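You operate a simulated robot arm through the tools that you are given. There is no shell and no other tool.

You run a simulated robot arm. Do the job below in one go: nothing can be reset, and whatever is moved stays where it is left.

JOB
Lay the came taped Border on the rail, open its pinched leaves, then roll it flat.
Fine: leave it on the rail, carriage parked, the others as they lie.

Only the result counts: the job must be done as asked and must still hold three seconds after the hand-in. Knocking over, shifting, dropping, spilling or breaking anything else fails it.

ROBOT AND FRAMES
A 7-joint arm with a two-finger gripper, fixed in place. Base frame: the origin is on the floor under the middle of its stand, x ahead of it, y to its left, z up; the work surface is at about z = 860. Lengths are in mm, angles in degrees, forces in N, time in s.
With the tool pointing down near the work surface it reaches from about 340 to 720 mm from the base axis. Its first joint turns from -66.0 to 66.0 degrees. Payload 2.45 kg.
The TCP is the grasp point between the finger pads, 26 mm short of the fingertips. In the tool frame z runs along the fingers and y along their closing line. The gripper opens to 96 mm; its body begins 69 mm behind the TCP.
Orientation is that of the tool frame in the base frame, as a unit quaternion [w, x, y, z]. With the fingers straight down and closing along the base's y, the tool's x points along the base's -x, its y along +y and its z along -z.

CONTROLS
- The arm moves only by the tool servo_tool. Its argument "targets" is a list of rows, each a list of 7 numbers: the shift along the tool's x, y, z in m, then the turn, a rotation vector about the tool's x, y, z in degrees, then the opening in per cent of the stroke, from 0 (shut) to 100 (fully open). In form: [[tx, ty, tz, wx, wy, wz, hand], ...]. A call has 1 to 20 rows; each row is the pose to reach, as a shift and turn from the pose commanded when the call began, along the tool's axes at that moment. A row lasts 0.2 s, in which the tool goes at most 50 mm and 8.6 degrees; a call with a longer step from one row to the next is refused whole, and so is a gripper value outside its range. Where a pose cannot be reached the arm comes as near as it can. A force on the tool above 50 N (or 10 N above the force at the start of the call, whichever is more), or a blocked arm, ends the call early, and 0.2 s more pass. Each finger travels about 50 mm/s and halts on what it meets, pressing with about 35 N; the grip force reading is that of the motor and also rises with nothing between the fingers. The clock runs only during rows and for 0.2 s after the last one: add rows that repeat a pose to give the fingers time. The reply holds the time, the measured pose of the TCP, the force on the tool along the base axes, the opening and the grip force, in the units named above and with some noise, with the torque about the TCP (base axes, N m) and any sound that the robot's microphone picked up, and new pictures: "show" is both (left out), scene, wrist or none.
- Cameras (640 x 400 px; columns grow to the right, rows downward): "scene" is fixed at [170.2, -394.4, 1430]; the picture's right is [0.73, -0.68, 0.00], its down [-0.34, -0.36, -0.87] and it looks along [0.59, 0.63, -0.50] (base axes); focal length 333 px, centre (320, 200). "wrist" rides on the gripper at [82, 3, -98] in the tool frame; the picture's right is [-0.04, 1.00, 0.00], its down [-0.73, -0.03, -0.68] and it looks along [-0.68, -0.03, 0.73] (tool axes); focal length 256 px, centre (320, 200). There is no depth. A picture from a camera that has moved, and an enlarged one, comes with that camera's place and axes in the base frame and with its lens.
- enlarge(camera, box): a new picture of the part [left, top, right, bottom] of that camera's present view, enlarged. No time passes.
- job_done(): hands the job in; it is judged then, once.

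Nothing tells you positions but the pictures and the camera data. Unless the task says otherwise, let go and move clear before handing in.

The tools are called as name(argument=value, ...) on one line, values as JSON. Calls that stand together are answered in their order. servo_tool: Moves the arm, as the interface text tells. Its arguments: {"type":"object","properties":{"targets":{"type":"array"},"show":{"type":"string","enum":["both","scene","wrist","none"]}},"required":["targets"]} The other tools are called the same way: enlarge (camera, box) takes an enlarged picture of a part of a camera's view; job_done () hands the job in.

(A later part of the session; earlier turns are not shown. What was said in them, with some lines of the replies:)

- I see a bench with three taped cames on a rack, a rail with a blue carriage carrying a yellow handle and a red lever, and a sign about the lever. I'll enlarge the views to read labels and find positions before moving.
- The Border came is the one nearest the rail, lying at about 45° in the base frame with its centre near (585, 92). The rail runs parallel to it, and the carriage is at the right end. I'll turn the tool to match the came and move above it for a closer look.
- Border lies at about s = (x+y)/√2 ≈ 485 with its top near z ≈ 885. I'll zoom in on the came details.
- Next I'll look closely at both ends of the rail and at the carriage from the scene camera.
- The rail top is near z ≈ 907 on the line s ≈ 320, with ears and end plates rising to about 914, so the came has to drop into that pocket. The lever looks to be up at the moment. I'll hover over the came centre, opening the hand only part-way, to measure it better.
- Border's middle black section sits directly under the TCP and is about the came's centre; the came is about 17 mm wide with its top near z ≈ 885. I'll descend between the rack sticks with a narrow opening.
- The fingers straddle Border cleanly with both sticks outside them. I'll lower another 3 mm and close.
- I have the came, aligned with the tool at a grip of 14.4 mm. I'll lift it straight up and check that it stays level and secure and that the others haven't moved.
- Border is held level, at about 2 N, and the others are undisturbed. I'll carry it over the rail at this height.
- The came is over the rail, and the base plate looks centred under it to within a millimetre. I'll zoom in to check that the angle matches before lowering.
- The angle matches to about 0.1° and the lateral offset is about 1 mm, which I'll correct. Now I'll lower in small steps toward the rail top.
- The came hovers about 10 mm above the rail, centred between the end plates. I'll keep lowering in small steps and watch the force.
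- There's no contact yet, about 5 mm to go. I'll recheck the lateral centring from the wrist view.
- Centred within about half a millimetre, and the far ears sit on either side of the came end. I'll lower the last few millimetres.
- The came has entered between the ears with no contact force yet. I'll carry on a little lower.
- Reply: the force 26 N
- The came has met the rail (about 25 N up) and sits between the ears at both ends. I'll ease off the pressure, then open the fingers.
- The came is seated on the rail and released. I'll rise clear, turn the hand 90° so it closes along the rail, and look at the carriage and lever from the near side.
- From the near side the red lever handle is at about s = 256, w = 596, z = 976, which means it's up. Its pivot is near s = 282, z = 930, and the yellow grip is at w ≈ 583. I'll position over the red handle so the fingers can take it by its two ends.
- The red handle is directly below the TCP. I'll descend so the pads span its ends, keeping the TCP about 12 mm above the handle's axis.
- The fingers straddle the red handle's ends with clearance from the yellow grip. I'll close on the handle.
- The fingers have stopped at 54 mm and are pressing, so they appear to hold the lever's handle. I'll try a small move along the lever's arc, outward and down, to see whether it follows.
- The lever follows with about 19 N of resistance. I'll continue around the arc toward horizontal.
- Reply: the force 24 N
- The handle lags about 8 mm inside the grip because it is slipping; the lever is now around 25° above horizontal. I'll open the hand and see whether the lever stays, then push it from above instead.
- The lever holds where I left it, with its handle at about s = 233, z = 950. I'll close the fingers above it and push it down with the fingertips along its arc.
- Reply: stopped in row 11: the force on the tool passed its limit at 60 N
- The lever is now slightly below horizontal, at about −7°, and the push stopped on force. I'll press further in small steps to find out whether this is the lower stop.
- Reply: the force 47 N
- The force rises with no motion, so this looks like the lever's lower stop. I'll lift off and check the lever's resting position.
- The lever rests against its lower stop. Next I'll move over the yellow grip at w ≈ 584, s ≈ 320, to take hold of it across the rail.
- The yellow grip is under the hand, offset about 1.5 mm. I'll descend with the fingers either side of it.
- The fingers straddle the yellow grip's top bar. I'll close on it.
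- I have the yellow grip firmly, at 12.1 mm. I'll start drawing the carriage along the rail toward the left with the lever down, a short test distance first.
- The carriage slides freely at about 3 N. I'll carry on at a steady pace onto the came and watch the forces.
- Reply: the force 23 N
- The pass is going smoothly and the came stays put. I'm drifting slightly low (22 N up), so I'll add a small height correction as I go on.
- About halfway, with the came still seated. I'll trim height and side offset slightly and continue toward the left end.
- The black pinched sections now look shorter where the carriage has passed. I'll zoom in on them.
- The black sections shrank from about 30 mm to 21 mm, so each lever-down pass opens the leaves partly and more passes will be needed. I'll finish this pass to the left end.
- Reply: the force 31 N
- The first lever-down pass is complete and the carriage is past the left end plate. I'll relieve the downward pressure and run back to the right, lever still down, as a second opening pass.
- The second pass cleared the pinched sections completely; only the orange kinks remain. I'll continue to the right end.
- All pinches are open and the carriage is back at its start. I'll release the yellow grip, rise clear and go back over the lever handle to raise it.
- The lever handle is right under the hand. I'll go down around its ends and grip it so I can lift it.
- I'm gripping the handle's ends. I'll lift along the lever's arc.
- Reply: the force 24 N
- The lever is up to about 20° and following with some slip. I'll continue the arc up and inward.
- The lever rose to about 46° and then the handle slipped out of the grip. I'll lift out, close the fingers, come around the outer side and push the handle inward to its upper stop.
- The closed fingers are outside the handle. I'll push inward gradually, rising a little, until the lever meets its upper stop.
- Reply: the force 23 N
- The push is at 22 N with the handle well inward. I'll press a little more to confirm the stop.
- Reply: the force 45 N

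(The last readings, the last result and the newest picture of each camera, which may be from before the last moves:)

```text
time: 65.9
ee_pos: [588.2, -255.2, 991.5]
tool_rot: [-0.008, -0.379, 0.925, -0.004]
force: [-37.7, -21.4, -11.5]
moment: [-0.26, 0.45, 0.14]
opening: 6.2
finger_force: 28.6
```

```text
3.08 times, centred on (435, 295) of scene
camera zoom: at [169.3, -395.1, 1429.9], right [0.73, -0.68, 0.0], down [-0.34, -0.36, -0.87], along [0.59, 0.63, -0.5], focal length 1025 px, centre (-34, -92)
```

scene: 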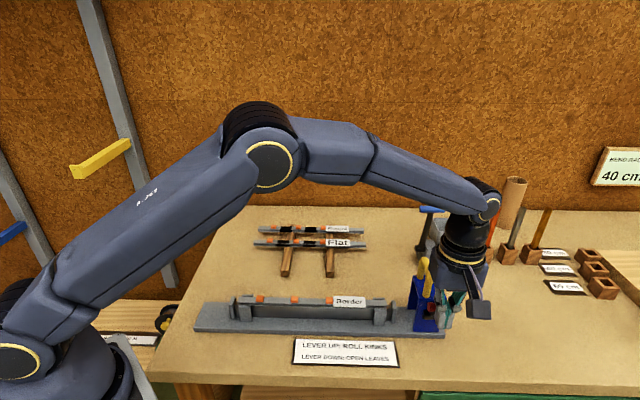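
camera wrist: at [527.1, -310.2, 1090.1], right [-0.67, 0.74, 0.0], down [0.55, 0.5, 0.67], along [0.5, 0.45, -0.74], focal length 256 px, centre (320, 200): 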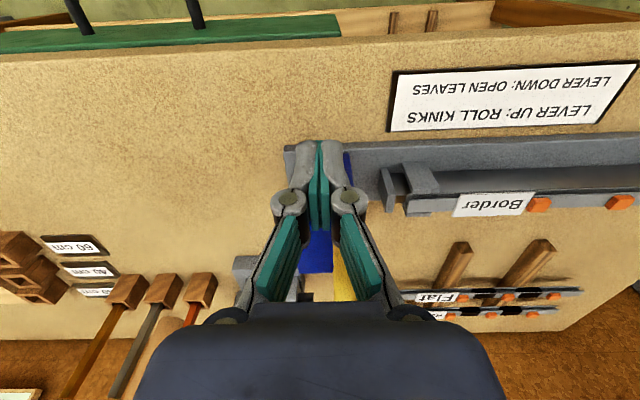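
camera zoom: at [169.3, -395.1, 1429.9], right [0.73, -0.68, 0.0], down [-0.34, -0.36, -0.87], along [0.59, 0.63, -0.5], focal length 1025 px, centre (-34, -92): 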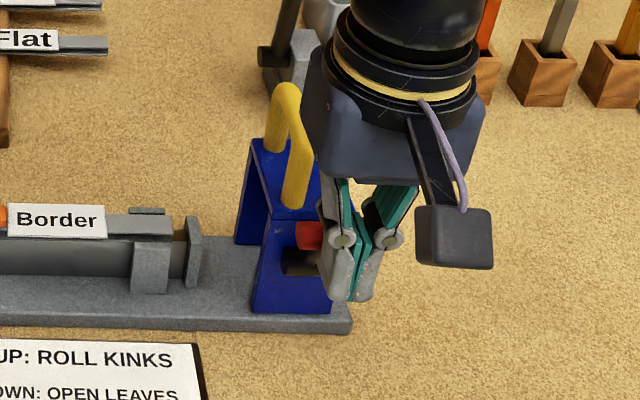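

The force went to 42 N with no more motion, so the lever is at its upper stop. I'll back off and check it.

servo_tool(targets=[[0.006, 0, 0, 0, 0, 0, 0], [0.02, 0, -0.01, 0, 0, 0, 0], [0.03, 0, -0.05, 0, 0, 0, 20], [0.03, 0, -0.085, 0, 0, 0, 50], [0.03, 0, -0.085, 0, 0, 0, 60]])

enlarge(camera="wrist", box=[200, 60, 440, 250])

enlarge(camera="scene", box=[390, 240, 470, 350])

```text
time: 67.1
ee_pos: [573.1, -268.3, 1079.5]
tool_rot: [0.001, -0.383, 0.924, -0.002]
force: [0.4, 0.9, 0.3]
moment: [-0.02, 0.0, 0.04]
opening: 57.7
finger_force: 0.1
camera wrist: at [511.3, -324.0, 1177.9], right [-0.68, 0.74, 0.0], down [0.54, 0.5, 0.68], along [0.5, 0.46, -0.73], focal length 256 px, centre (320, 200)
```

scene: 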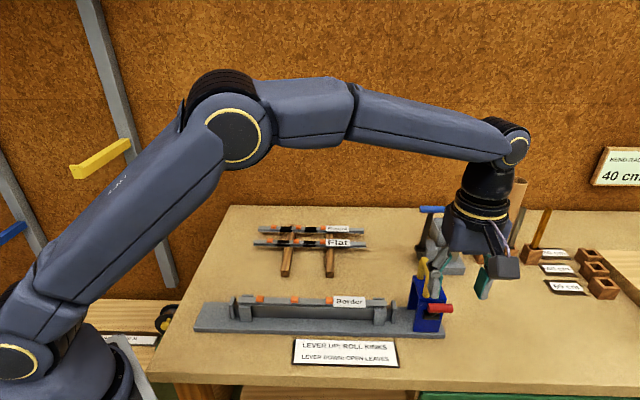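
wrist: 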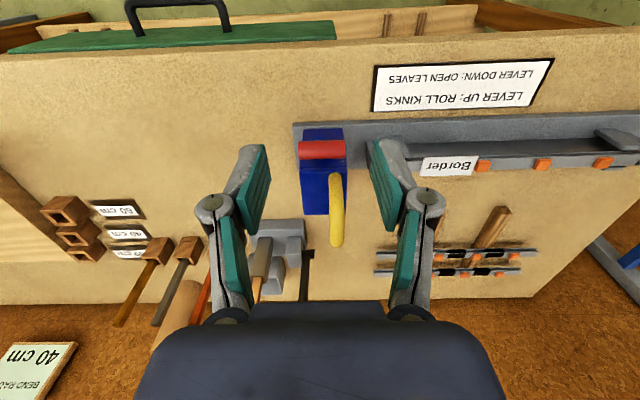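

```text
2.11 times, centred on (320, 155) of wrist
camera zoom: at [511.3, -324.0, 1177.9], right [-0.68, 0.74, 0.0], down [0.54, 0.5, 0.68], along [0.5, 0.46, -0.73], focal length 539 px, centre (320, 295)
```

zoom: 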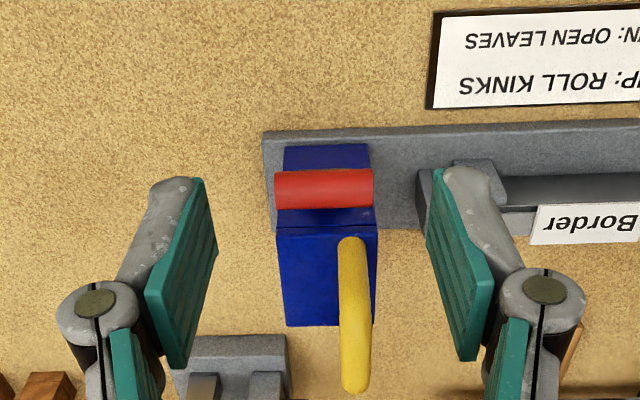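

```text
3.64 times, centred on (430, 295) of scene
camera zoom: at [170.2, -394.4, 1430.0], right [0.73, -0.68, 0.0], down [-0.34, -0.36, -0.87], along [0.59, 0.63, -0.5], focal length 1211 px, centre (-80, -146)
```

zoom: 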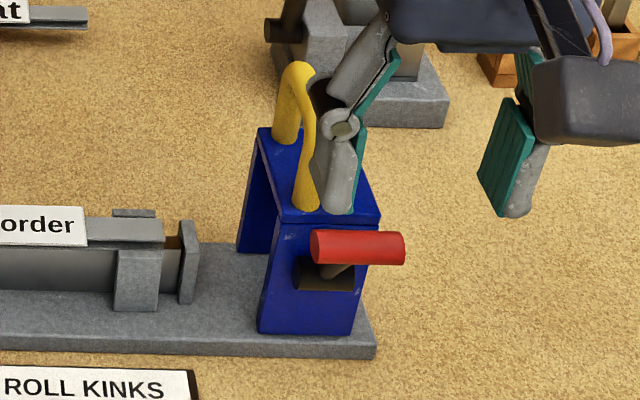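

The lever is back at its original up position. I'll return to the yellow grip for the rolling passes.

servo_tool(targets=[[-0.035, 0.004, 0, 0, 0, 0, 60], [-0.07, 0.0085, 0, 0, 0, 0, 60], [-0.105, 0.0125, 0, 0, 0, 0, 60], [-0.105, 0.0125, 0, 0, 0, 0, 60], [-0.105, 0.0125, 0.025, 0, 0, 0, 60], [-0.105, 0.0125, 0.05, 0, 0, 0, 60], [-0.105, 0.0125, 0.066, 0, 0, 0, 60], [-0.105, 0.0125, 0.066, 0, 0, 0, 60]], show="wrist")

enlarge(camera="wrist", box=[200, 60, 440, 250])

```text
time: 68.9
ee_pos: [639.3, -186.9, 1011.8]
tool_rot: [0.0, -0.381, 0.925, -0.002]
force: [0.0, 0.4, 0.3]
moment: [0.04, 0.02, -0.01]
opening: 57.8
finger_force: 0.1
camera wrist: at [577.4, -241.7, 1110.2], right [-0.68, 0.74, 0.0], down [0.54, 0.5, 0.68], along [0.5, 0.46, -0.74], focal length 256 px, centre (320, 200)
```

wrist: 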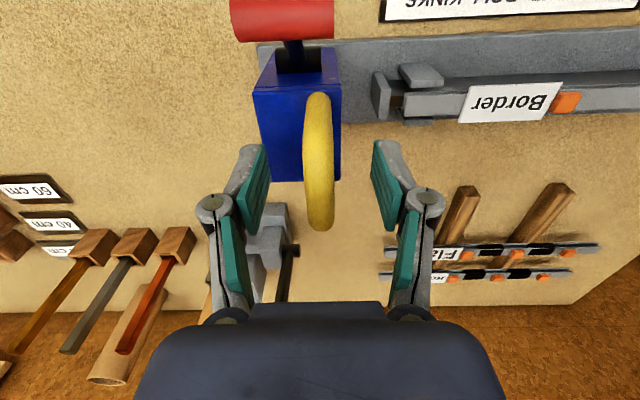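

```text
2.11 times, centred on (320, 155) of wrist
camera zoom: at [577.4, -241.7, 1110.2], right [-0.68, 0.74, 0.0], down [0.54, 0.5, 0.68], along [0.5, 0.46, -0.74], focal length 539 px, centre (320, 295)
```

zoom: 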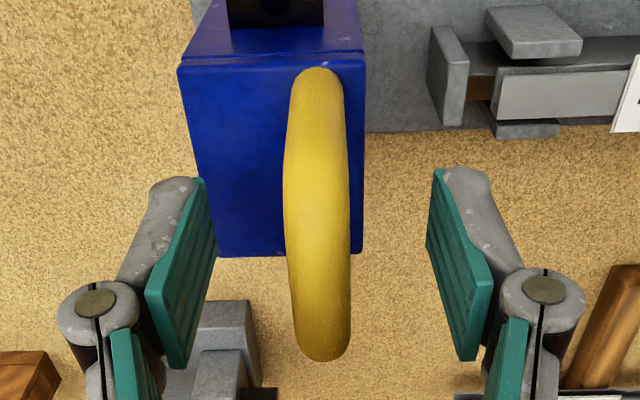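

servo_tool(targets=[[0, -0.0007, -0.001, 0, 0, 0, 40], [0, -0.0007, -0.001, 0, 0, 0, 20], [0, -0.0007, -0.001, 0, 0, 0, 5], [0, -0.0007, -0.001, 0, 0, 0, 5], [0, -0.0007, -0.001, 0, 0, 0, 5], [0, 0.003, -0.001, 0, 0, 0, 5], [0, 0.01, -0.001, 0, 0, 0, 5], [0, 0.02, -0.0011, 0, 0, 0, 5], [0, 0.03, -0.0011, 0, 0, 0, 5], [0, 0.04, -0.0012, 0, 0, 0, 5], [0, 0.05, -0.0012, 0, 0, 0, 5], [0, 0.06, -0.0013, 0, 0, 0, 5]], show="wrist")

enlarge(camera="scene", box=[220, 230, 450, 350])

```text
time: 71.5
ee_pos: [595.1, -143.9, 1013.5]
tool_rot: [0.0, -0.383, 0.924, -0.002]
force: [-0.1, -3.7, -0.2]
moment: [0.53, -0.52, 0.12]
opening: 12.4
finger_force: 39.0
camera wrist: at [535.2, -199.3, 1111.7], right [-0.68, 0.74, 0.0], down [0.54, 0.5, 0.68], along [0.5, 0.46, -0.74], focal length 256 px, centre (320, 200)
```

wrist: 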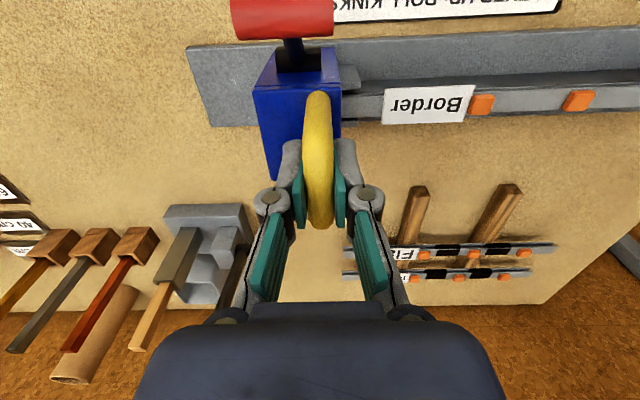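

```text
2.78 times, centred on (335, 290) of scene
camera zoom: at [170.2, -394.6, 1430.0], right [0.73, -0.68, 0.0], down [-0.34, -0.36, -0.87], along [0.59, 0.63, -0.5], focal length 927 px, centre (278, -50)
```

zoom: 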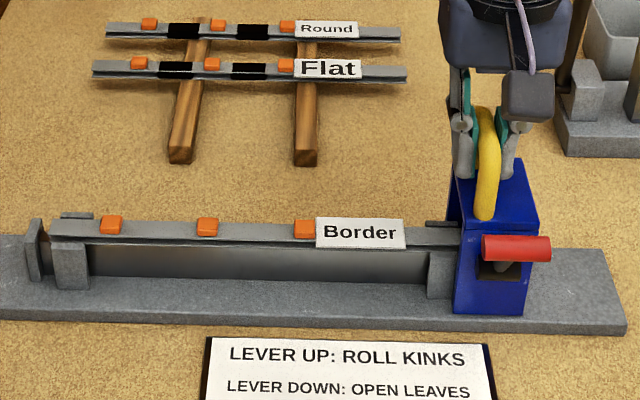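

Sliding smoothly with the lever up. I'll carry on with the first rolling pass to the left.

servo_tool(targets=[[0.0002, 0.01, -0.0001, 0, 0, 0, 5], [0.0002, 0.02, -0.0001, 0, 0, 0, 5], [0.0002, 0.03, -0.0002, 0, 0, 0, 5], [0.0002, 0.04, -0.0002, 0, 0, 0, 5], [0.0002, 0.05, -0.0003, 0, 0, 0, 5], [0.0002, 0.06, -0.0003, 0, 0, 0, 5], [0.0002, 0.07, -0.0004, 0, 0, 0, 5], [0.0002, 0.08, -0.0004, 0, 0, 0, 5], [0.0002, 0.09, -0.0005, 0, 0, 0, 5], [0.0002, 0.1, -0.0005, 0, 0, 0, 5], [0.0002, 0.11, -0.0006, 0, 0, 0, 5], [0.0002, 0.12, -0.0006, 0, 0, 0, 5]], show="none")

enlarge(camera="scene", box=[200, 230, 430, 350])

```text
time: 74.1
ee_pos: [510.9, -58.9, 1012.3]
tool_rot: [0.0, -0.382, 0.924, -0.003]
force: [-0.9, -4.5, -3.4]
moment: [0.19, -0.12, 0.13]
opening: 12.4
finger_force: 39.3
```

```text
2.78 times, centred on (315, 290) of scene
camera zoom: at [170.2, -394.6, 1429.9], right [0.73, -0.68, 0.0], down [-0.34, -0.36, -0.87], along [0.59, 0.63, -0.5], focal length 927 px, centre (334, -50)
```

zoom: 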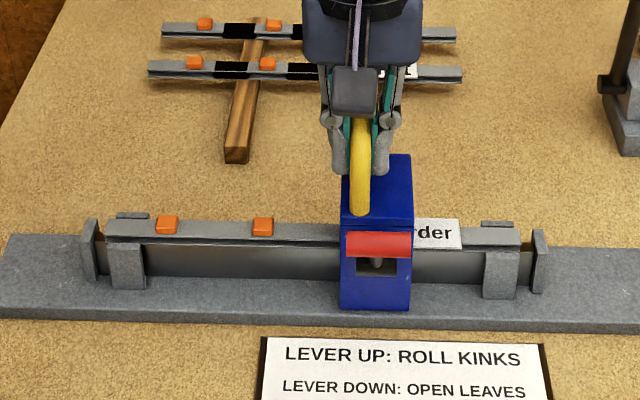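

servo_tool(targets=[[0.0003, 0.01, 0, 0, 0, 0, 5], [0.0003, 0.02, 0, 0, 0, 0, 5], [0.0003, 0.03, -0.0001, 0, 0, 0, 5], [0.0004, 0.04, -0.0001, 0, 0, 0, 5], [0.0004, 0.05, -0.0002, 0, 0, 0, 5], [0.0005, 0.06, -0.0002, 0, 0, 0, 5], [0.0005, 0.07, -0.0003, 0, 0, 0, 5], [0.0006, 0.08, -0.0003, 0, 0, 0, 5], [0.0006, 0.09, -0.0004, 0, 0, 0, 5], [0.0007, 0.1, -0.0004, 0, 0, 0, 5], [0.0007, 0.11, -0.0005, 0, 0, 0, 5], [0.0008, 0.12, -0.0005, 0, 0, 0, 5]], show="none")

enlarge(camera="scene", box=[200, 230, 430, 350])

enlarge(camera="scene", box=[275, 285, 395, 330])

```text
time: 76.7
ee_pos: [426.4, 25.9, 1012.7]
tool_rot: [0.001, -0.382, 0.924, -0.002]
force: [5.6, 1.0, -11.0]
moment: [0.12, -0.03, 0.1]
opening: 12.4
finger_force: 39.1
```

```text
2.78 times, centred on (315, 290) of scene
camera zoom: at [170.5, -394.3, 1430.0], right [0.73, -0.68, 0.0], down [-0.34, -0.36, -0.87], along [0.59, 0.63, -0.5], focal length 927 px, centre (334, -50)
```

zoom: 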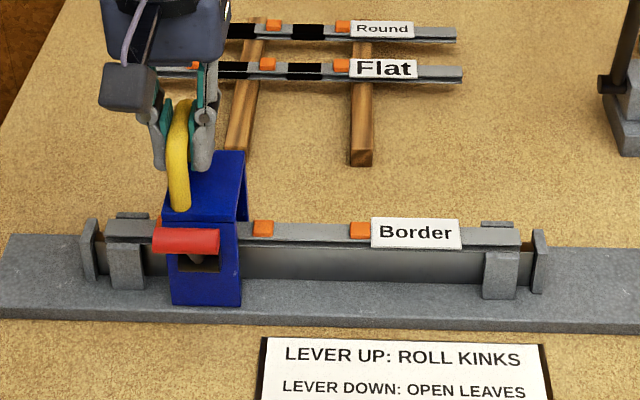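

```text
5.33 times, centred on (335, 308) of scene
camera zoom: at [170.5, -394.3, 1430.0], right [0.73, -0.68, 0.0], down [-0.34, -0.36, -0.87], along [0.59, 0.63, -0.5], focal length 1776 px, centre (240, -373)
```

zoom: 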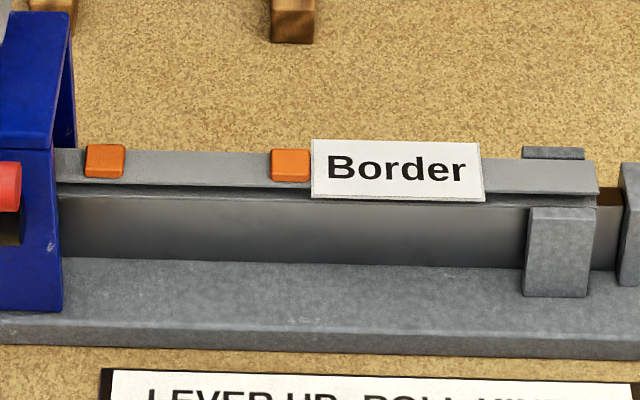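

The kinks behind the carriage already look a little flatter. I'll finish this pass to the left end.

servo_tool(targets=[[-0.0003, 0.01, 0.0004, 0, 0, 0, 5], [-0.0003, 0.02, 0.0004, 0, 0, 0, 5], [-0.0003, 0.03, 0.0004, 0, 0, 0, 5], [-0.0002, 0.04, 0.0003, 0, 0, 0, 5], [-0.0002, 0.05, 0.0003, 0, 0, 0, 5], [-0.0001, 0.06, 0.0002, 0, 0, 0, 5], [0, 0.07, 0.0001, 0, 0, 0, 5], [0, 0.08, 0, 0, 0, 0, 5], [0.0001, 0.09, -0.0002, 0, 0, 0, 5], [0.0001, 0.1, -0.0004, 0, 0, 0, 5], [0.0001, 0.11, -0.0006, 0, 0, 0, 5], [0.0001, 0.117, -0.0008, 0, 0, 0, 5]], show="scene")

enlarge(camera="scene", box=[180, 230, 410, 350])

enlarge(camera="scene", box=[225, 285, 345, 330])

```text
time: 79.3
ee_pos: [343.3, 109.0, 1013.5]
tool_rot: [-0.001, -0.382, 0.924, -0.002]
force: [6.0, 2.4, -13.0]
moment: [0.41, -0.32, 0.04]
opening: 12.2
finger_force: 39.3
```

scene: 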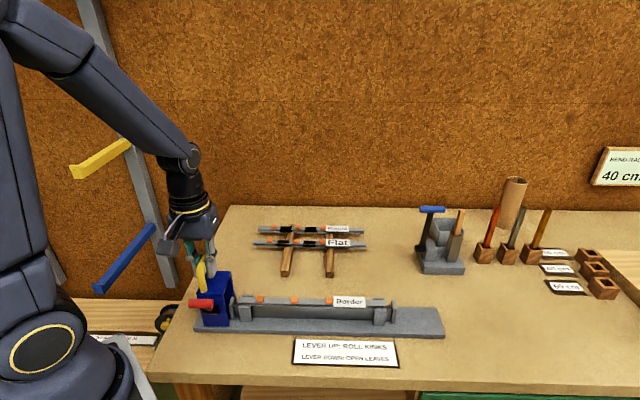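

```text
2.78 times, centred on (295, 290) of scene
camera zoom: at [170.5, -394.3, 1430.0], right [0.73, -0.68, 0.0], down [-0.34, -0.36, -0.87], along [0.59, 0.63, -0.5], focal length 927 px, centre (390, -50)
```

zoom: 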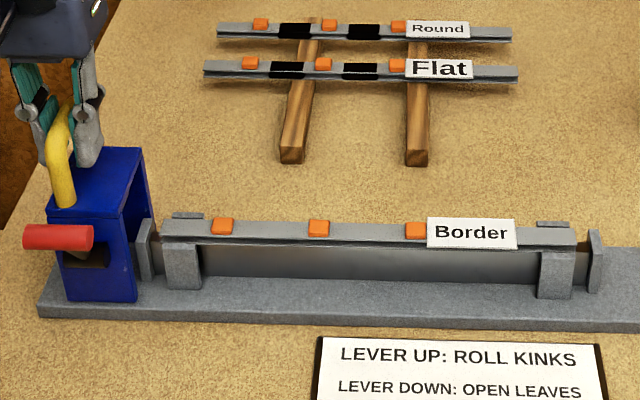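

```text
5.33 times, centred on (285, 308) of scene
camera zoom: at [170.5, -394.3, 1430.0], right [0.73, -0.68, 0.0], down [-0.34, -0.36, -0.87], along [0.59, 0.63, -0.5], focal length 1776 px, centre (507, -373)
```

zoom: 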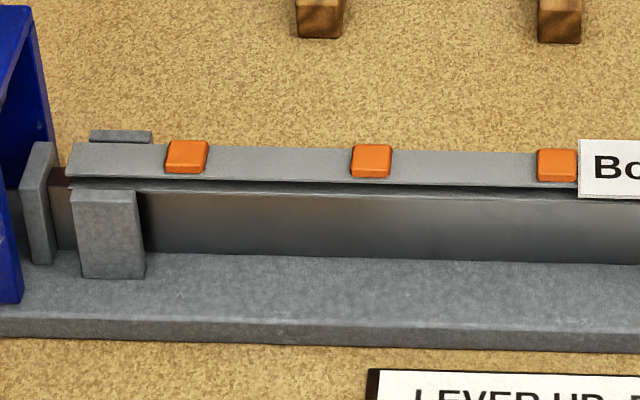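

The kinks are flatter but still present. I'll run the return pass to the right with the lever up.

servo_tool(targets=[[-0.0003, -0.008, 0.0003, 0, 0, 0, 5], [-0.0003, -0.018, 0.0003, 0, 0, 0, 5], [-0.0003, -0.028, 0.0004, 0, 0, 0, 5], [-0.0004, -0.038, 0.0004, 0, 0, 0, 5], [-0.0004, -0.048, 0.0004, 0, 0, 0, 5], [-0.0004, -0.058, 0.0005, 0, 0, 0, 5], [-0.0005, -0.068, 0.0005, 0, 0, 0, 5], [-0.0005, -0.078, 0.0005, 0, 0, 0, 5], [-0.0006, -0.088, 0.0006, 0, 0, 0, 5], [-0.0006, -0.098, 0.0006, 0, 0, 0, 5], [-0.0006, -0.108, 0.0006, 0, 0, 0, 5], [-0.0006, -0.118, 0.0006, 0, 0, 0, 5]], show="none")

enlarge(camera="scene", box=[180, 230, 410, 350])

```text
time: 81.9
ee_pos: [428.0, 24.8, 1013.0]
tool_rot: [-0.001, -0.382, 0.924, -0.001]
force: [-7.1, -2.5, -14.0]
moment: [-0.47, 0.44, 0.02]
opening: 12.1
finger_force: 38.9
```

```text
2.78 times, centred on (295, 290) of scene
camera zoom: at [170.2, -394.4, 1430.0], right [0.73, -0.68, 0.0], down [-0.34, -0.36, -0.87], along [0.59, 0.63, -0.5], focal length 927 px, centre (390, -50)
```

zoom: 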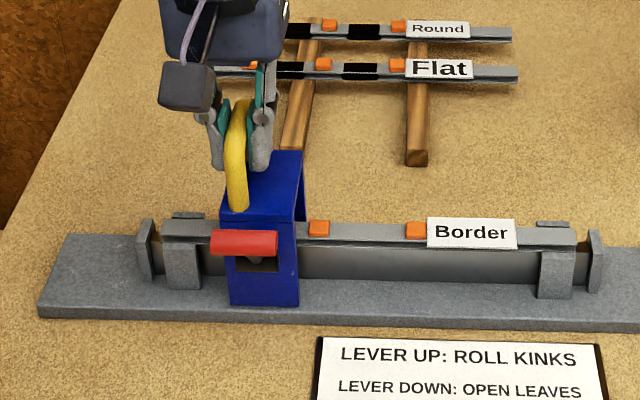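

servo_tool(targets=[[0.0003, -0.01, 0.0005, 0, 0, 0, 5], [0.0003, -0.02, 0.0005, 0, 0, 0, 5], [0.0003, -0.03, 0.0005, 0, 0, 0, 5], [0.0003, -0.04, 0.0006, 0, 0, 0, 5], [0.0003, -0.05, 0.0006, 0, 0, 0, 5], [0.0003, -0.06, 0.0006, 0, 0, 0, 5], [0.0003, -0.07, 0.0007, 0, 0, 0, 5], [0.0003, -0.08, 0.0007, 0, 0, 0, 5], [0.0003, -0.09, 0.0007, 0, 0, 0, 5], [0.0003, -0.1, 0.0008, 0, 0, 0, 5], [0.0003, -0.11, 0.0008, 0, 0, 0, 5], [0.0003, -0.12, 0.0008, 0, 0, 0, 5]], show="none")

enlarge(camera="scene", box=[200, 230, 430, 350])

enlarge(camera="scene", box=[225, 285, 345, 330])

```text
time: 84.5
ee_pos: [511.6, -59.8, 1013.9]
tool_rot: [-0.001, -0.382, 0.924, -0.001]
force: [-3.7, 0.8, -10.8]
moment: [0.12, -0.21, 0.05]
opening: 12.5
finger_force: 39.1
```

```text
2.78 times, centred on (315, 290) of scene
camera zoom: at [170.3, -394.4, 1430.0], right [0.73, -0.68, 0.0], down [-0.34, -0.36, -0.87], along [0.59, 0.63, -0.5], focal length 927 px, centre (334, -50)
```

zoom: 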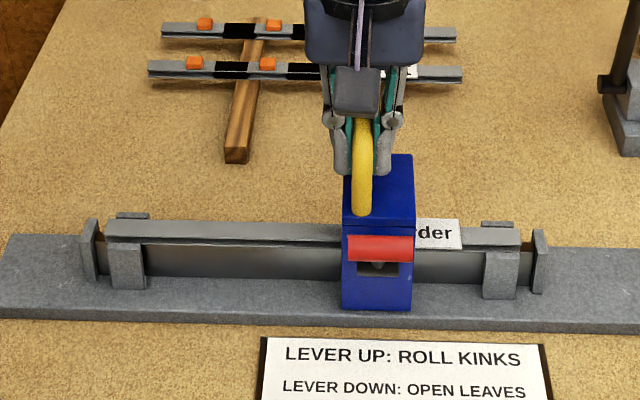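

```text
5.33 times, centred on (285, 308) of scene
camera zoom: at [170.3, -394.4, 1430.0], right [0.73, -0.68, 0.0], down [-0.34, -0.36, -0.87], along [0.59, 0.63, -0.5], focal length 1776 px, centre (507, -373)
```

zoom: 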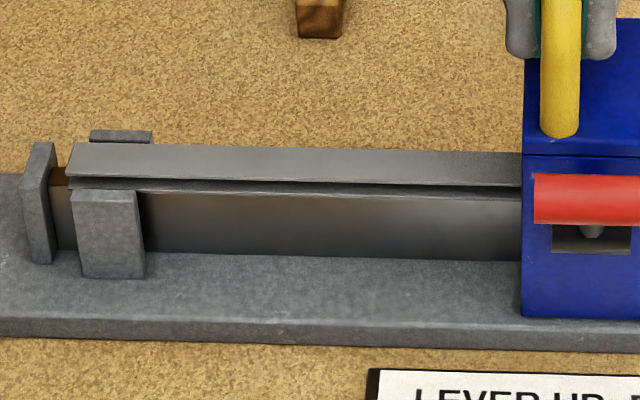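

The kinks are gone. I'll continue right to the park position.

servo_tool(targets=[[0.0002, -0.01, 0.0003, 0, 0, 0, 5], [0.0002, -0.02, 0.0003, 0, 0, 0, 5], [0.0002, -0.03, 0.0004, 0, 0, 0, 5], [0.0002, -0.04, 0.0004, 0, 0, 0, 5], [0.0002, -0.05, 0.0005, 0, 0, 0, 5], [0.0002, -0.06, 0.0005, 0, 0, 0, 5], [0.0002, -0.07, 0.0006, 0, 0, 0, 5], [0.0002, -0.08, 0.0006, 0, 0, 0, 5], [0.0002, -0.09, 0.0007, 0, 0, 0, 5], [0.0002, -0.1, 0.0007, 0, 0, 0, 5], [0.0002, -0.11, 0.0008, 0, 0, 0, 5], [0.0002, -0.12, 0.0009, 0, 0, 0, 5]], show="none")

enlarge(camera="scene", box=[220, 230, 450, 350])

```text
time: 87.1
ee_pos: [597.1, -145.2, 1012.9]
tool_rot: [0.0, -0.382, 0.924, -0.003]
force: [1.6, 5.5, -1.0]
moment: [-0.11, 0.08, -0.02]
opening: 12.2
finger_force: 39.0
```

```text
2.78 times, centred on (335, 290) of scene
camera zoom: at [170.3, -394.2, 1430.0], right [0.73, -0.68, 0.0], down [-0.34, -0.36, -0.87], along [0.59, 0.63, -0.5], focal length 927 px, centre (278, -50)
```

zoom: 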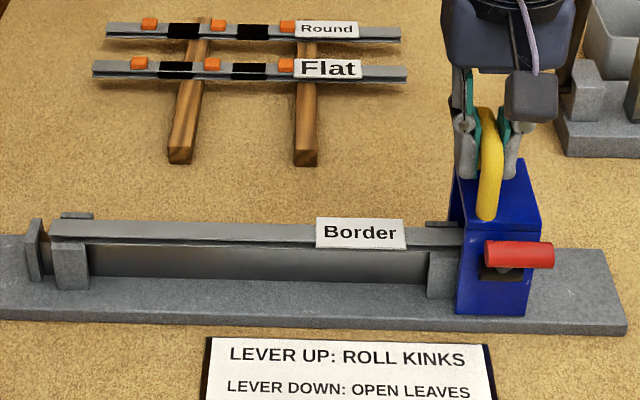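

Came is clean along its length. Now the last 57 mm to the park position.

servo_tool(targets=[[-0.0003, -0.01, 0.0001, 0, 0, 0, 5], [-0.0003, -0.02, 0.0001, 0, 0, 0, 5], [-0.0003, -0.03, 0.0002, 0, 0, 0, 5], [-0.0003, -0.04, 0.0002, 0, 0, 0, 5], [-0.0003, -0.048, 0.0003, 0, 0, 0, 5], [-0.0003, -0.053, 0.0003, 0, 0, 0, 5], [-0.0003, -0.0565, 0.0003, 0, 0, 0, 5], [-0.0003, -0.0575, 0.0003, 0, 0, 0, 5], [-0.0003, -0.0575, 0.0003, 0, 0, 0, 5]])

enlarge(camera="scene", box=[350, 280, 450, 345])

enlarge(camera="wrist", box=[200, 0, 440, 200])

```text
time: 89.1
ee_pos: [637.0, -186.1, 1013.2]
tool_rot: [0.001, -0.382, 0.924, -0.003]
force: [3.1, 6.5, 12.2]
moment: [-0.37, 0.4, 0.04]
opening: 12.1
finger_force: 38.9
camera wrist: at [576.4, -240.9, 1111.7], right [-0.68, 0.74, -0.01], down [0.54, 0.5, 0.68], along [0.5, 0.46, -0.73], focal length 256 px, centre (320, 200)
```

scene: 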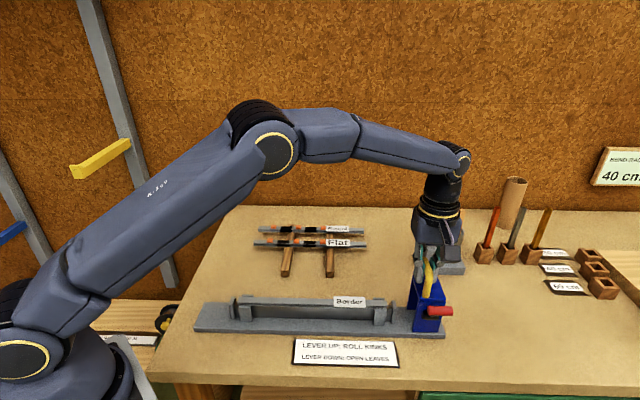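
wrist: 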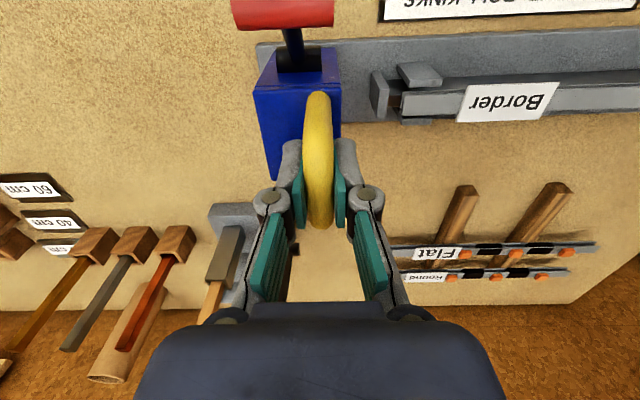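

```text
6.15 times, centred on (400, 312) of scene
camera zoom: at [170.1, -394.1, 1430.1], right [0.73, -0.68, 0.0], down [-0.34, -0.37, -0.87], along [0.59, 0.63, -0.5], focal length 2049 px, centre (-172, -492)
```

zoom: 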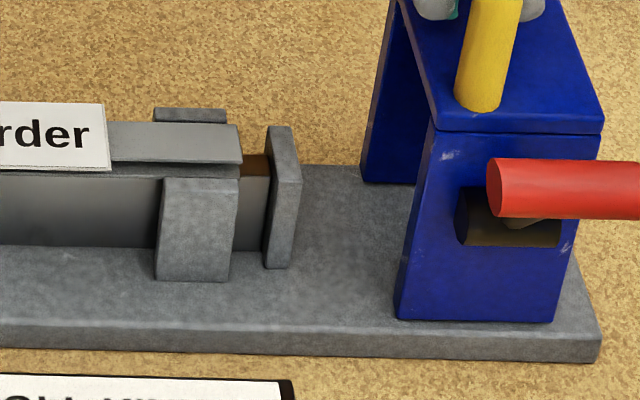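

```text
2.00 times, centred on (320, 100) of wrist
camera zoom: at [576.4, -240.9, 1111.7], right [-0.68, 0.74, -0.01], down [0.54, 0.5, 0.68], along [0.5, 0.46, -0.73], focal length 512 px, centre (320, 400)
```

zoom: 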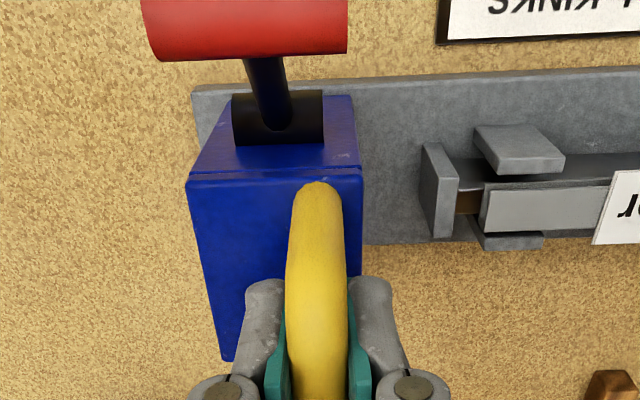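

The carriage is about 1.3 mm short of its original position. I'll nudge it right gently and watch for an end stop.

servo_tool(targets=[[-0.0005, -0.001, -0.0005, 0, 0, 0, 5], [-0.0005, -0.002, -0.0005, 0, 0, 0, 5], [-0.0005, -0.003, -0.0005, 0, 0, 0, 5], [-0.0005, -0.003, -0.0005, 0, 0, 0, 5]], show="none")

enlarge(camera="scene", box=[350, 280, 450, 345])

```text
time: 90.1
ee_pos: [638.6, -186.3, 1013.1]
tool_rot: [0.0, -0.383, 0.924, 0.0]
force: [-16.5, 12.0, 15.3]
moment: [0.42, -0.46, 0.04]
opening: 11.9
finger_force: 39.0
```

```text
6.15 times, centred on (400, 312) of scene
camera zoom: at [169.4, -394.0, 1430.2], right [0.73, -0.68, 0.0], down [-0.34, -0.37, -0.87], along [0.59, 0.63, -0.5], focal length 2049 px, centre (-172, -492)
```

zoom: 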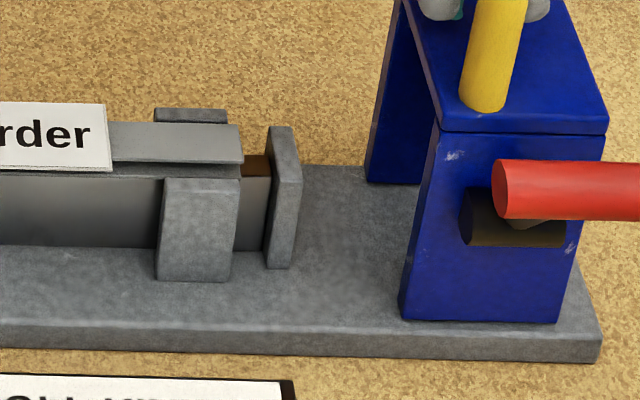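

That's the right-hand end stop, so the carriage is parked. I'll relieve the pressure, release the grip and rise straight up.

servo_tool(targets=[[0, 0.0012, -0.0006, 0, 0, 0, 5], [0, 0.0015, -0.0006, 0, 0, 0, 5], [0, 0.0015, -0.0006, 0, 0, 0, 25], [0, 0.0015, -0.0006, 0, 0, 0, 45], [0, 0.0015, -0.0006, 0, 0, 0, 60], [0, 0.0015, -0.0006, 0, 0, 0, 60], [0, 0.0015, -0.03, 0, 0, 0, 60], [0, 0.0015, -0.07, 0, 0, 0, 60], [0, 0.0015, -0.07, 0, 0, 0, 60]])

enlarge(camera="scene", box=[350, 280, 450, 345])

enlarge(camera="scene", box=[190, 220, 460, 350])

enlarge(camera="wrist", box=[200, 0, 640, 200])

```text
time: 92.1
ee_pos: [638.4, -186.9, 1083.0]
tool_rot: [0.001, -0.382, 0.924, -0.002]
force: [-0.1, -0.8, -0.2]
moment: [0.0, 0.0, 0.06]
opening: 57.5
finger_force: 0.0
camera wrist: at [577.9, -241.8, 1182.1], right [-0.68, 0.74, 0.0], down [0.54, 0.5, 0.68], along [0.5, 0.46, -0.73], focal length 256 px, centre (320, 200)
```

scene: 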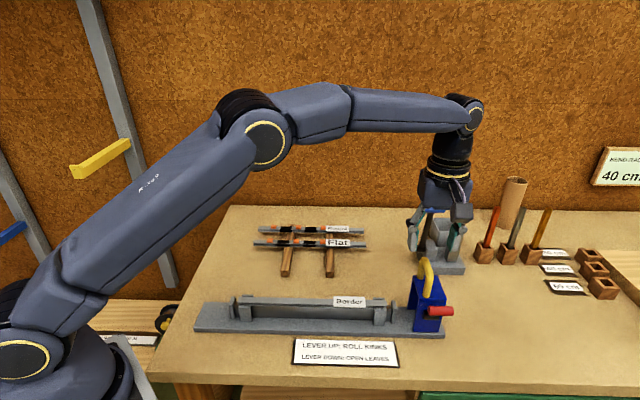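
wrist: 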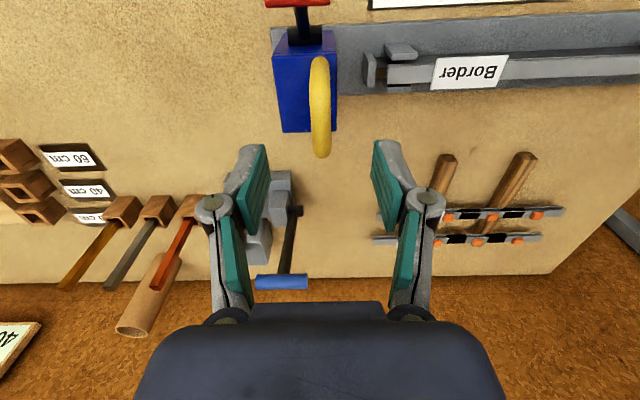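

```text
6.15 times, centred on (400, 312) of scene
camera zoom: at [170.2, -394.4, 1430.0], right [0.73, -0.68, 0.0], down [-0.34, -0.36, -0.87], along [0.59, 0.63, -0.5], focal length 2049 px, centre (-172, -492)
```

zoom: 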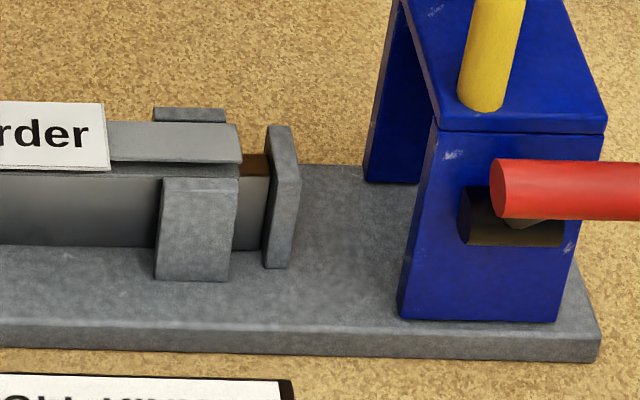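

```text
2.37 times, centred on (325, 285) of scene
camera zoom: at [170.2, -394.4, 1430.0], right [0.73, -0.68, 0.0], down [-0.34, -0.36, -0.87], along [0.59, 0.63, -0.5], focal length 789 px, centre (308, -2)
```

zoom: 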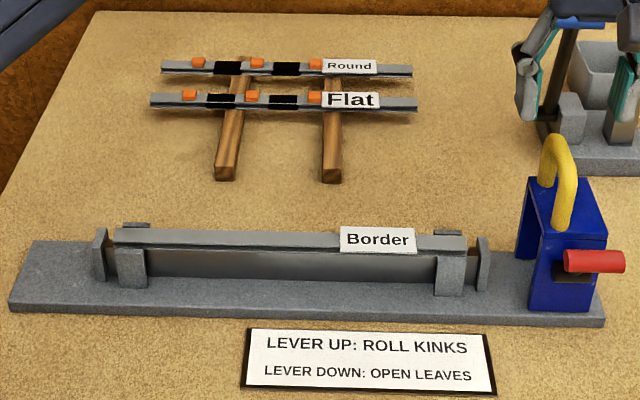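

```text
1.45 times, centred on (420, 100) of wrist
camera zoom: at [577.9, -241.8, 1182.1], right [-0.68, 0.74, 0.0], down [0.54, 0.5, 0.68], along [0.5, 0.46, -0.73], focal length 372 px, centre (174, 346)
```

zoom: 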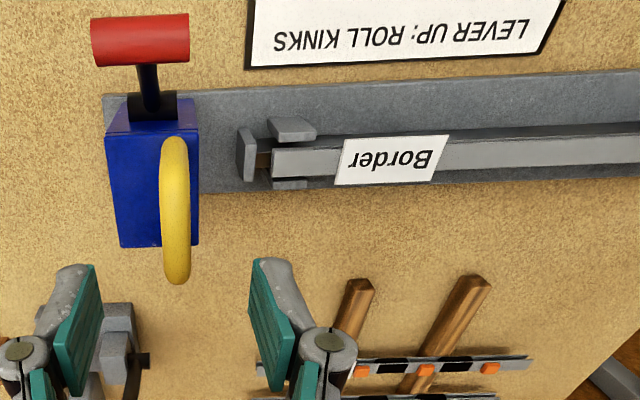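

Carriage is parked and released. I'll take close looks at the finished came, its left end and the other two cames before retreating.

enlarge(camera="scene", box=[215, 280, 335, 335])

enlarge(camera="scene", box=[290, 280, 410, 335])

enlarge(camera="scene", box=[230, 210, 390, 310])

```text
5.33 times, centred on (275, 308) of scene
camera zoom: at [170.2, -394.4, 1430.0], right [0.73, -0.68, 0.0], down [-0.34, -0.36, -0.87], along [0.59, 0.63, -0.5], focal length 1776 px, centre (560, -373)
```

zoom: 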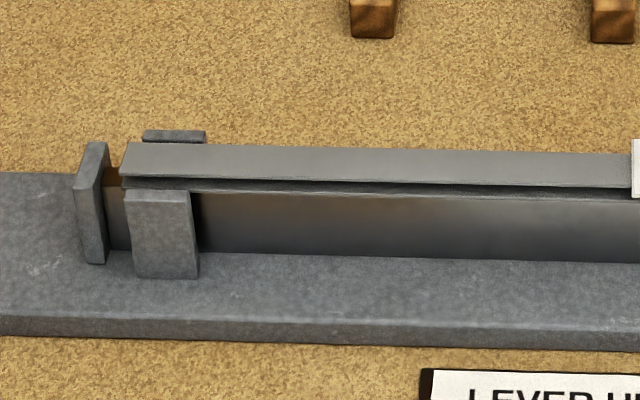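

```text
5.33 times, centred on (350, 308) of scene
camera zoom: at [170.2, -394.4, 1430.0], right [0.73, -0.68, 0.0], down [-0.34, -0.36, -0.87], along [0.59, 0.63, -0.5], focal length 1776 px, centre (160, -373)
```

zoom: 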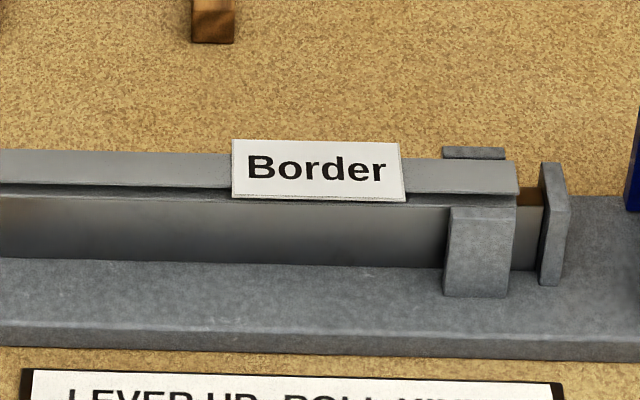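

```text
4.00 times, centred on (310, 260) of scene
camera zoom: at [170.2, -394.4, 1430.0], right [0.73, -0.68, 0.0], down [-0.34, -0.36, -0.87], along [0.59, 0.63, -0.5], focal length 1332 px, centre (360, -40)
```

zoom: 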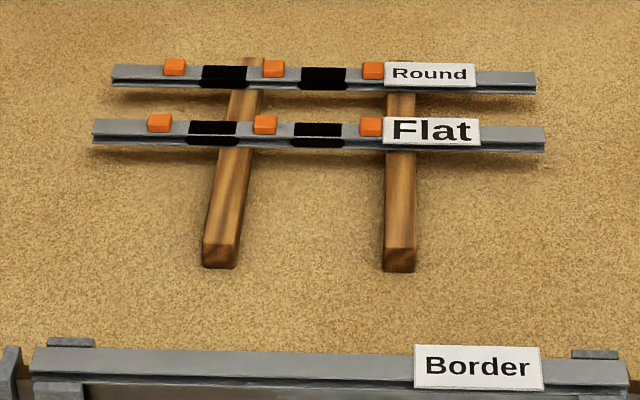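

The came is smooth and seated between the ears, the carriage is at its stop, and Flat and Round haven't moved. I'll raise the hand well clear and check once more that everything holds.

servo_tool(targets=[[0, 0, -0.04, 0, 0, 0, 60], [0, 0, -0.08, 0, 0, 0, 60], [0, 0.03, -0.11, 0, 0, 0, 60], [0, 0.07, -0.12, 0, 0, 0, 60], [0, 0.1, -0.12, 0, 0, 0, 60], [0, 0.1, -0.12, 0, 0, 0, 60], [0, 0.1, -0.12, 0, 0, 0, 60], [0, 0.1, -0.12, 0, 0, 0, 60], [0, 0.1, -0.12, 0, 0, 0, 60], [0, 0.1, -0.12, 0, 0, 0, 60], [0, 0.1, -0.12, 0, 0, 0, 60], [0, 0.1, -0.12, 0, 0, 0, 60]])

enlarge(camera="scene", box=[190, 220, 460, 350])

enlarge(camera="scene", box=[350, 280, 450, 345])

```text
time: 94.7
ee_pos: [568.3, -114.9, 1203.0]
tool_rot: [0.0, -0.382, 0.924, -0.002]
force: [0.7, -0.4, 0.4]
moment: [-0.05, -0.01, 0.01]
opening: 57.6
finger_force: 0.1
camera wrist: at [507.2, -170.5, 1301.9], right [-0.68, 0.74, 0.0], down [0.54, 0.5, 0.68], along [0.5, 0.46, -0.73], focal length 256 px, centre (320, 200)
```

scene: 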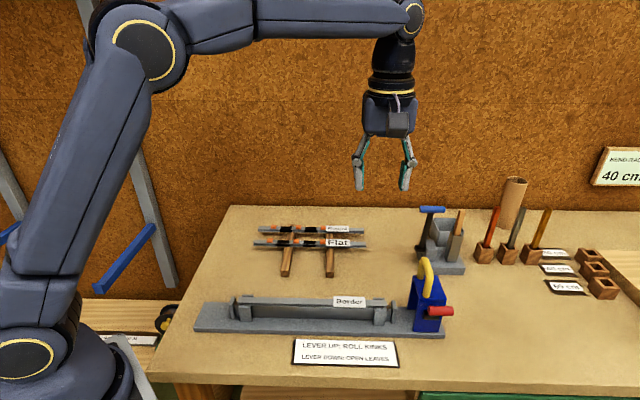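
wrist: 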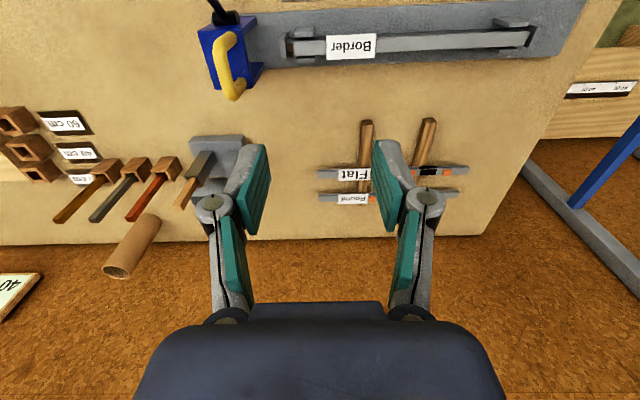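

```text
2.37 times, centred on (325, 285) of scene
camera zoom: at [170.2, -394.4, 1430.0], right [0.73, -0.68, 0.0], down [-0.34, -0.36, -0.87], along [0.59, 0.63, -0.5], focal length 789 px, centre (308, -2)
```

zoom: 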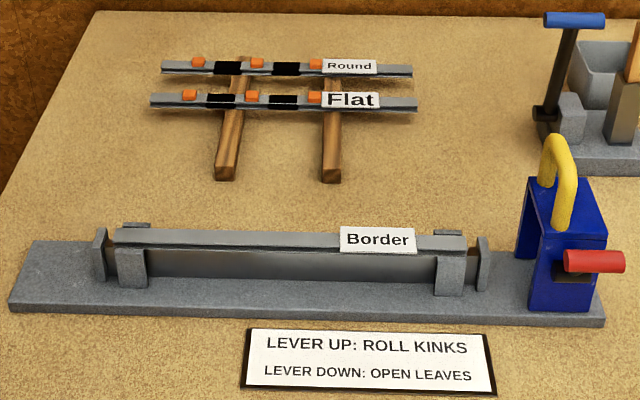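

```text
6.15 times, centred on (400, 312) of scene
camera zoom: at [170.2, -394.4, 1430.0], right [0.73, -0.68, 0.0], down [-0.34, -0.36, -0.87], along [0.59, 0.63, -0.5], focal length 2049 px, centre (-172, -492)
```

zoom: 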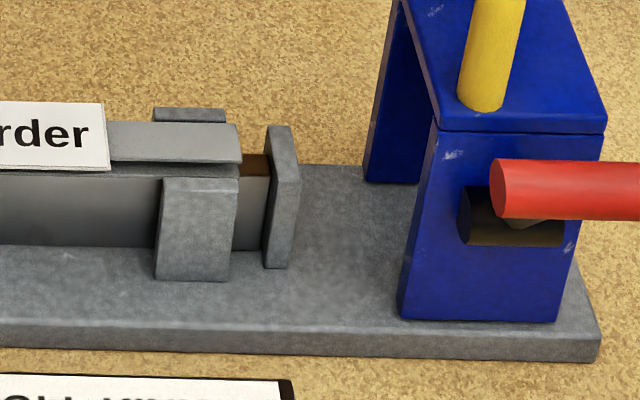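

Everything is stable: Border lies on the rail with its leaves open and its kinks rolled flat. The carriage is parked at its end stop, Flat and Round are as they were, and the arm is clear. I'm handing in.

job_done()

```text
The job is handed in.
```

The Border came is on the rail with its leaves open and rolled flat, and I've handed the job in.

- **Leaves:** two passes with the lever down cleared both pinched sections.
- **Kinks:** two passes with the lever up flattened all three kinks.
- **Carriage:** it is parked against its right-hand end stop, about where it started.
- **Other cames:** Flat and Round lie exactly where they were in the pictures.
- **Lever:** it ended a few degrees below its upper stop, having sagged slightly during the rolling passes. I left it there, since the job doesn't say where it should be.

The arm let go and moved well clear before the hand-in.
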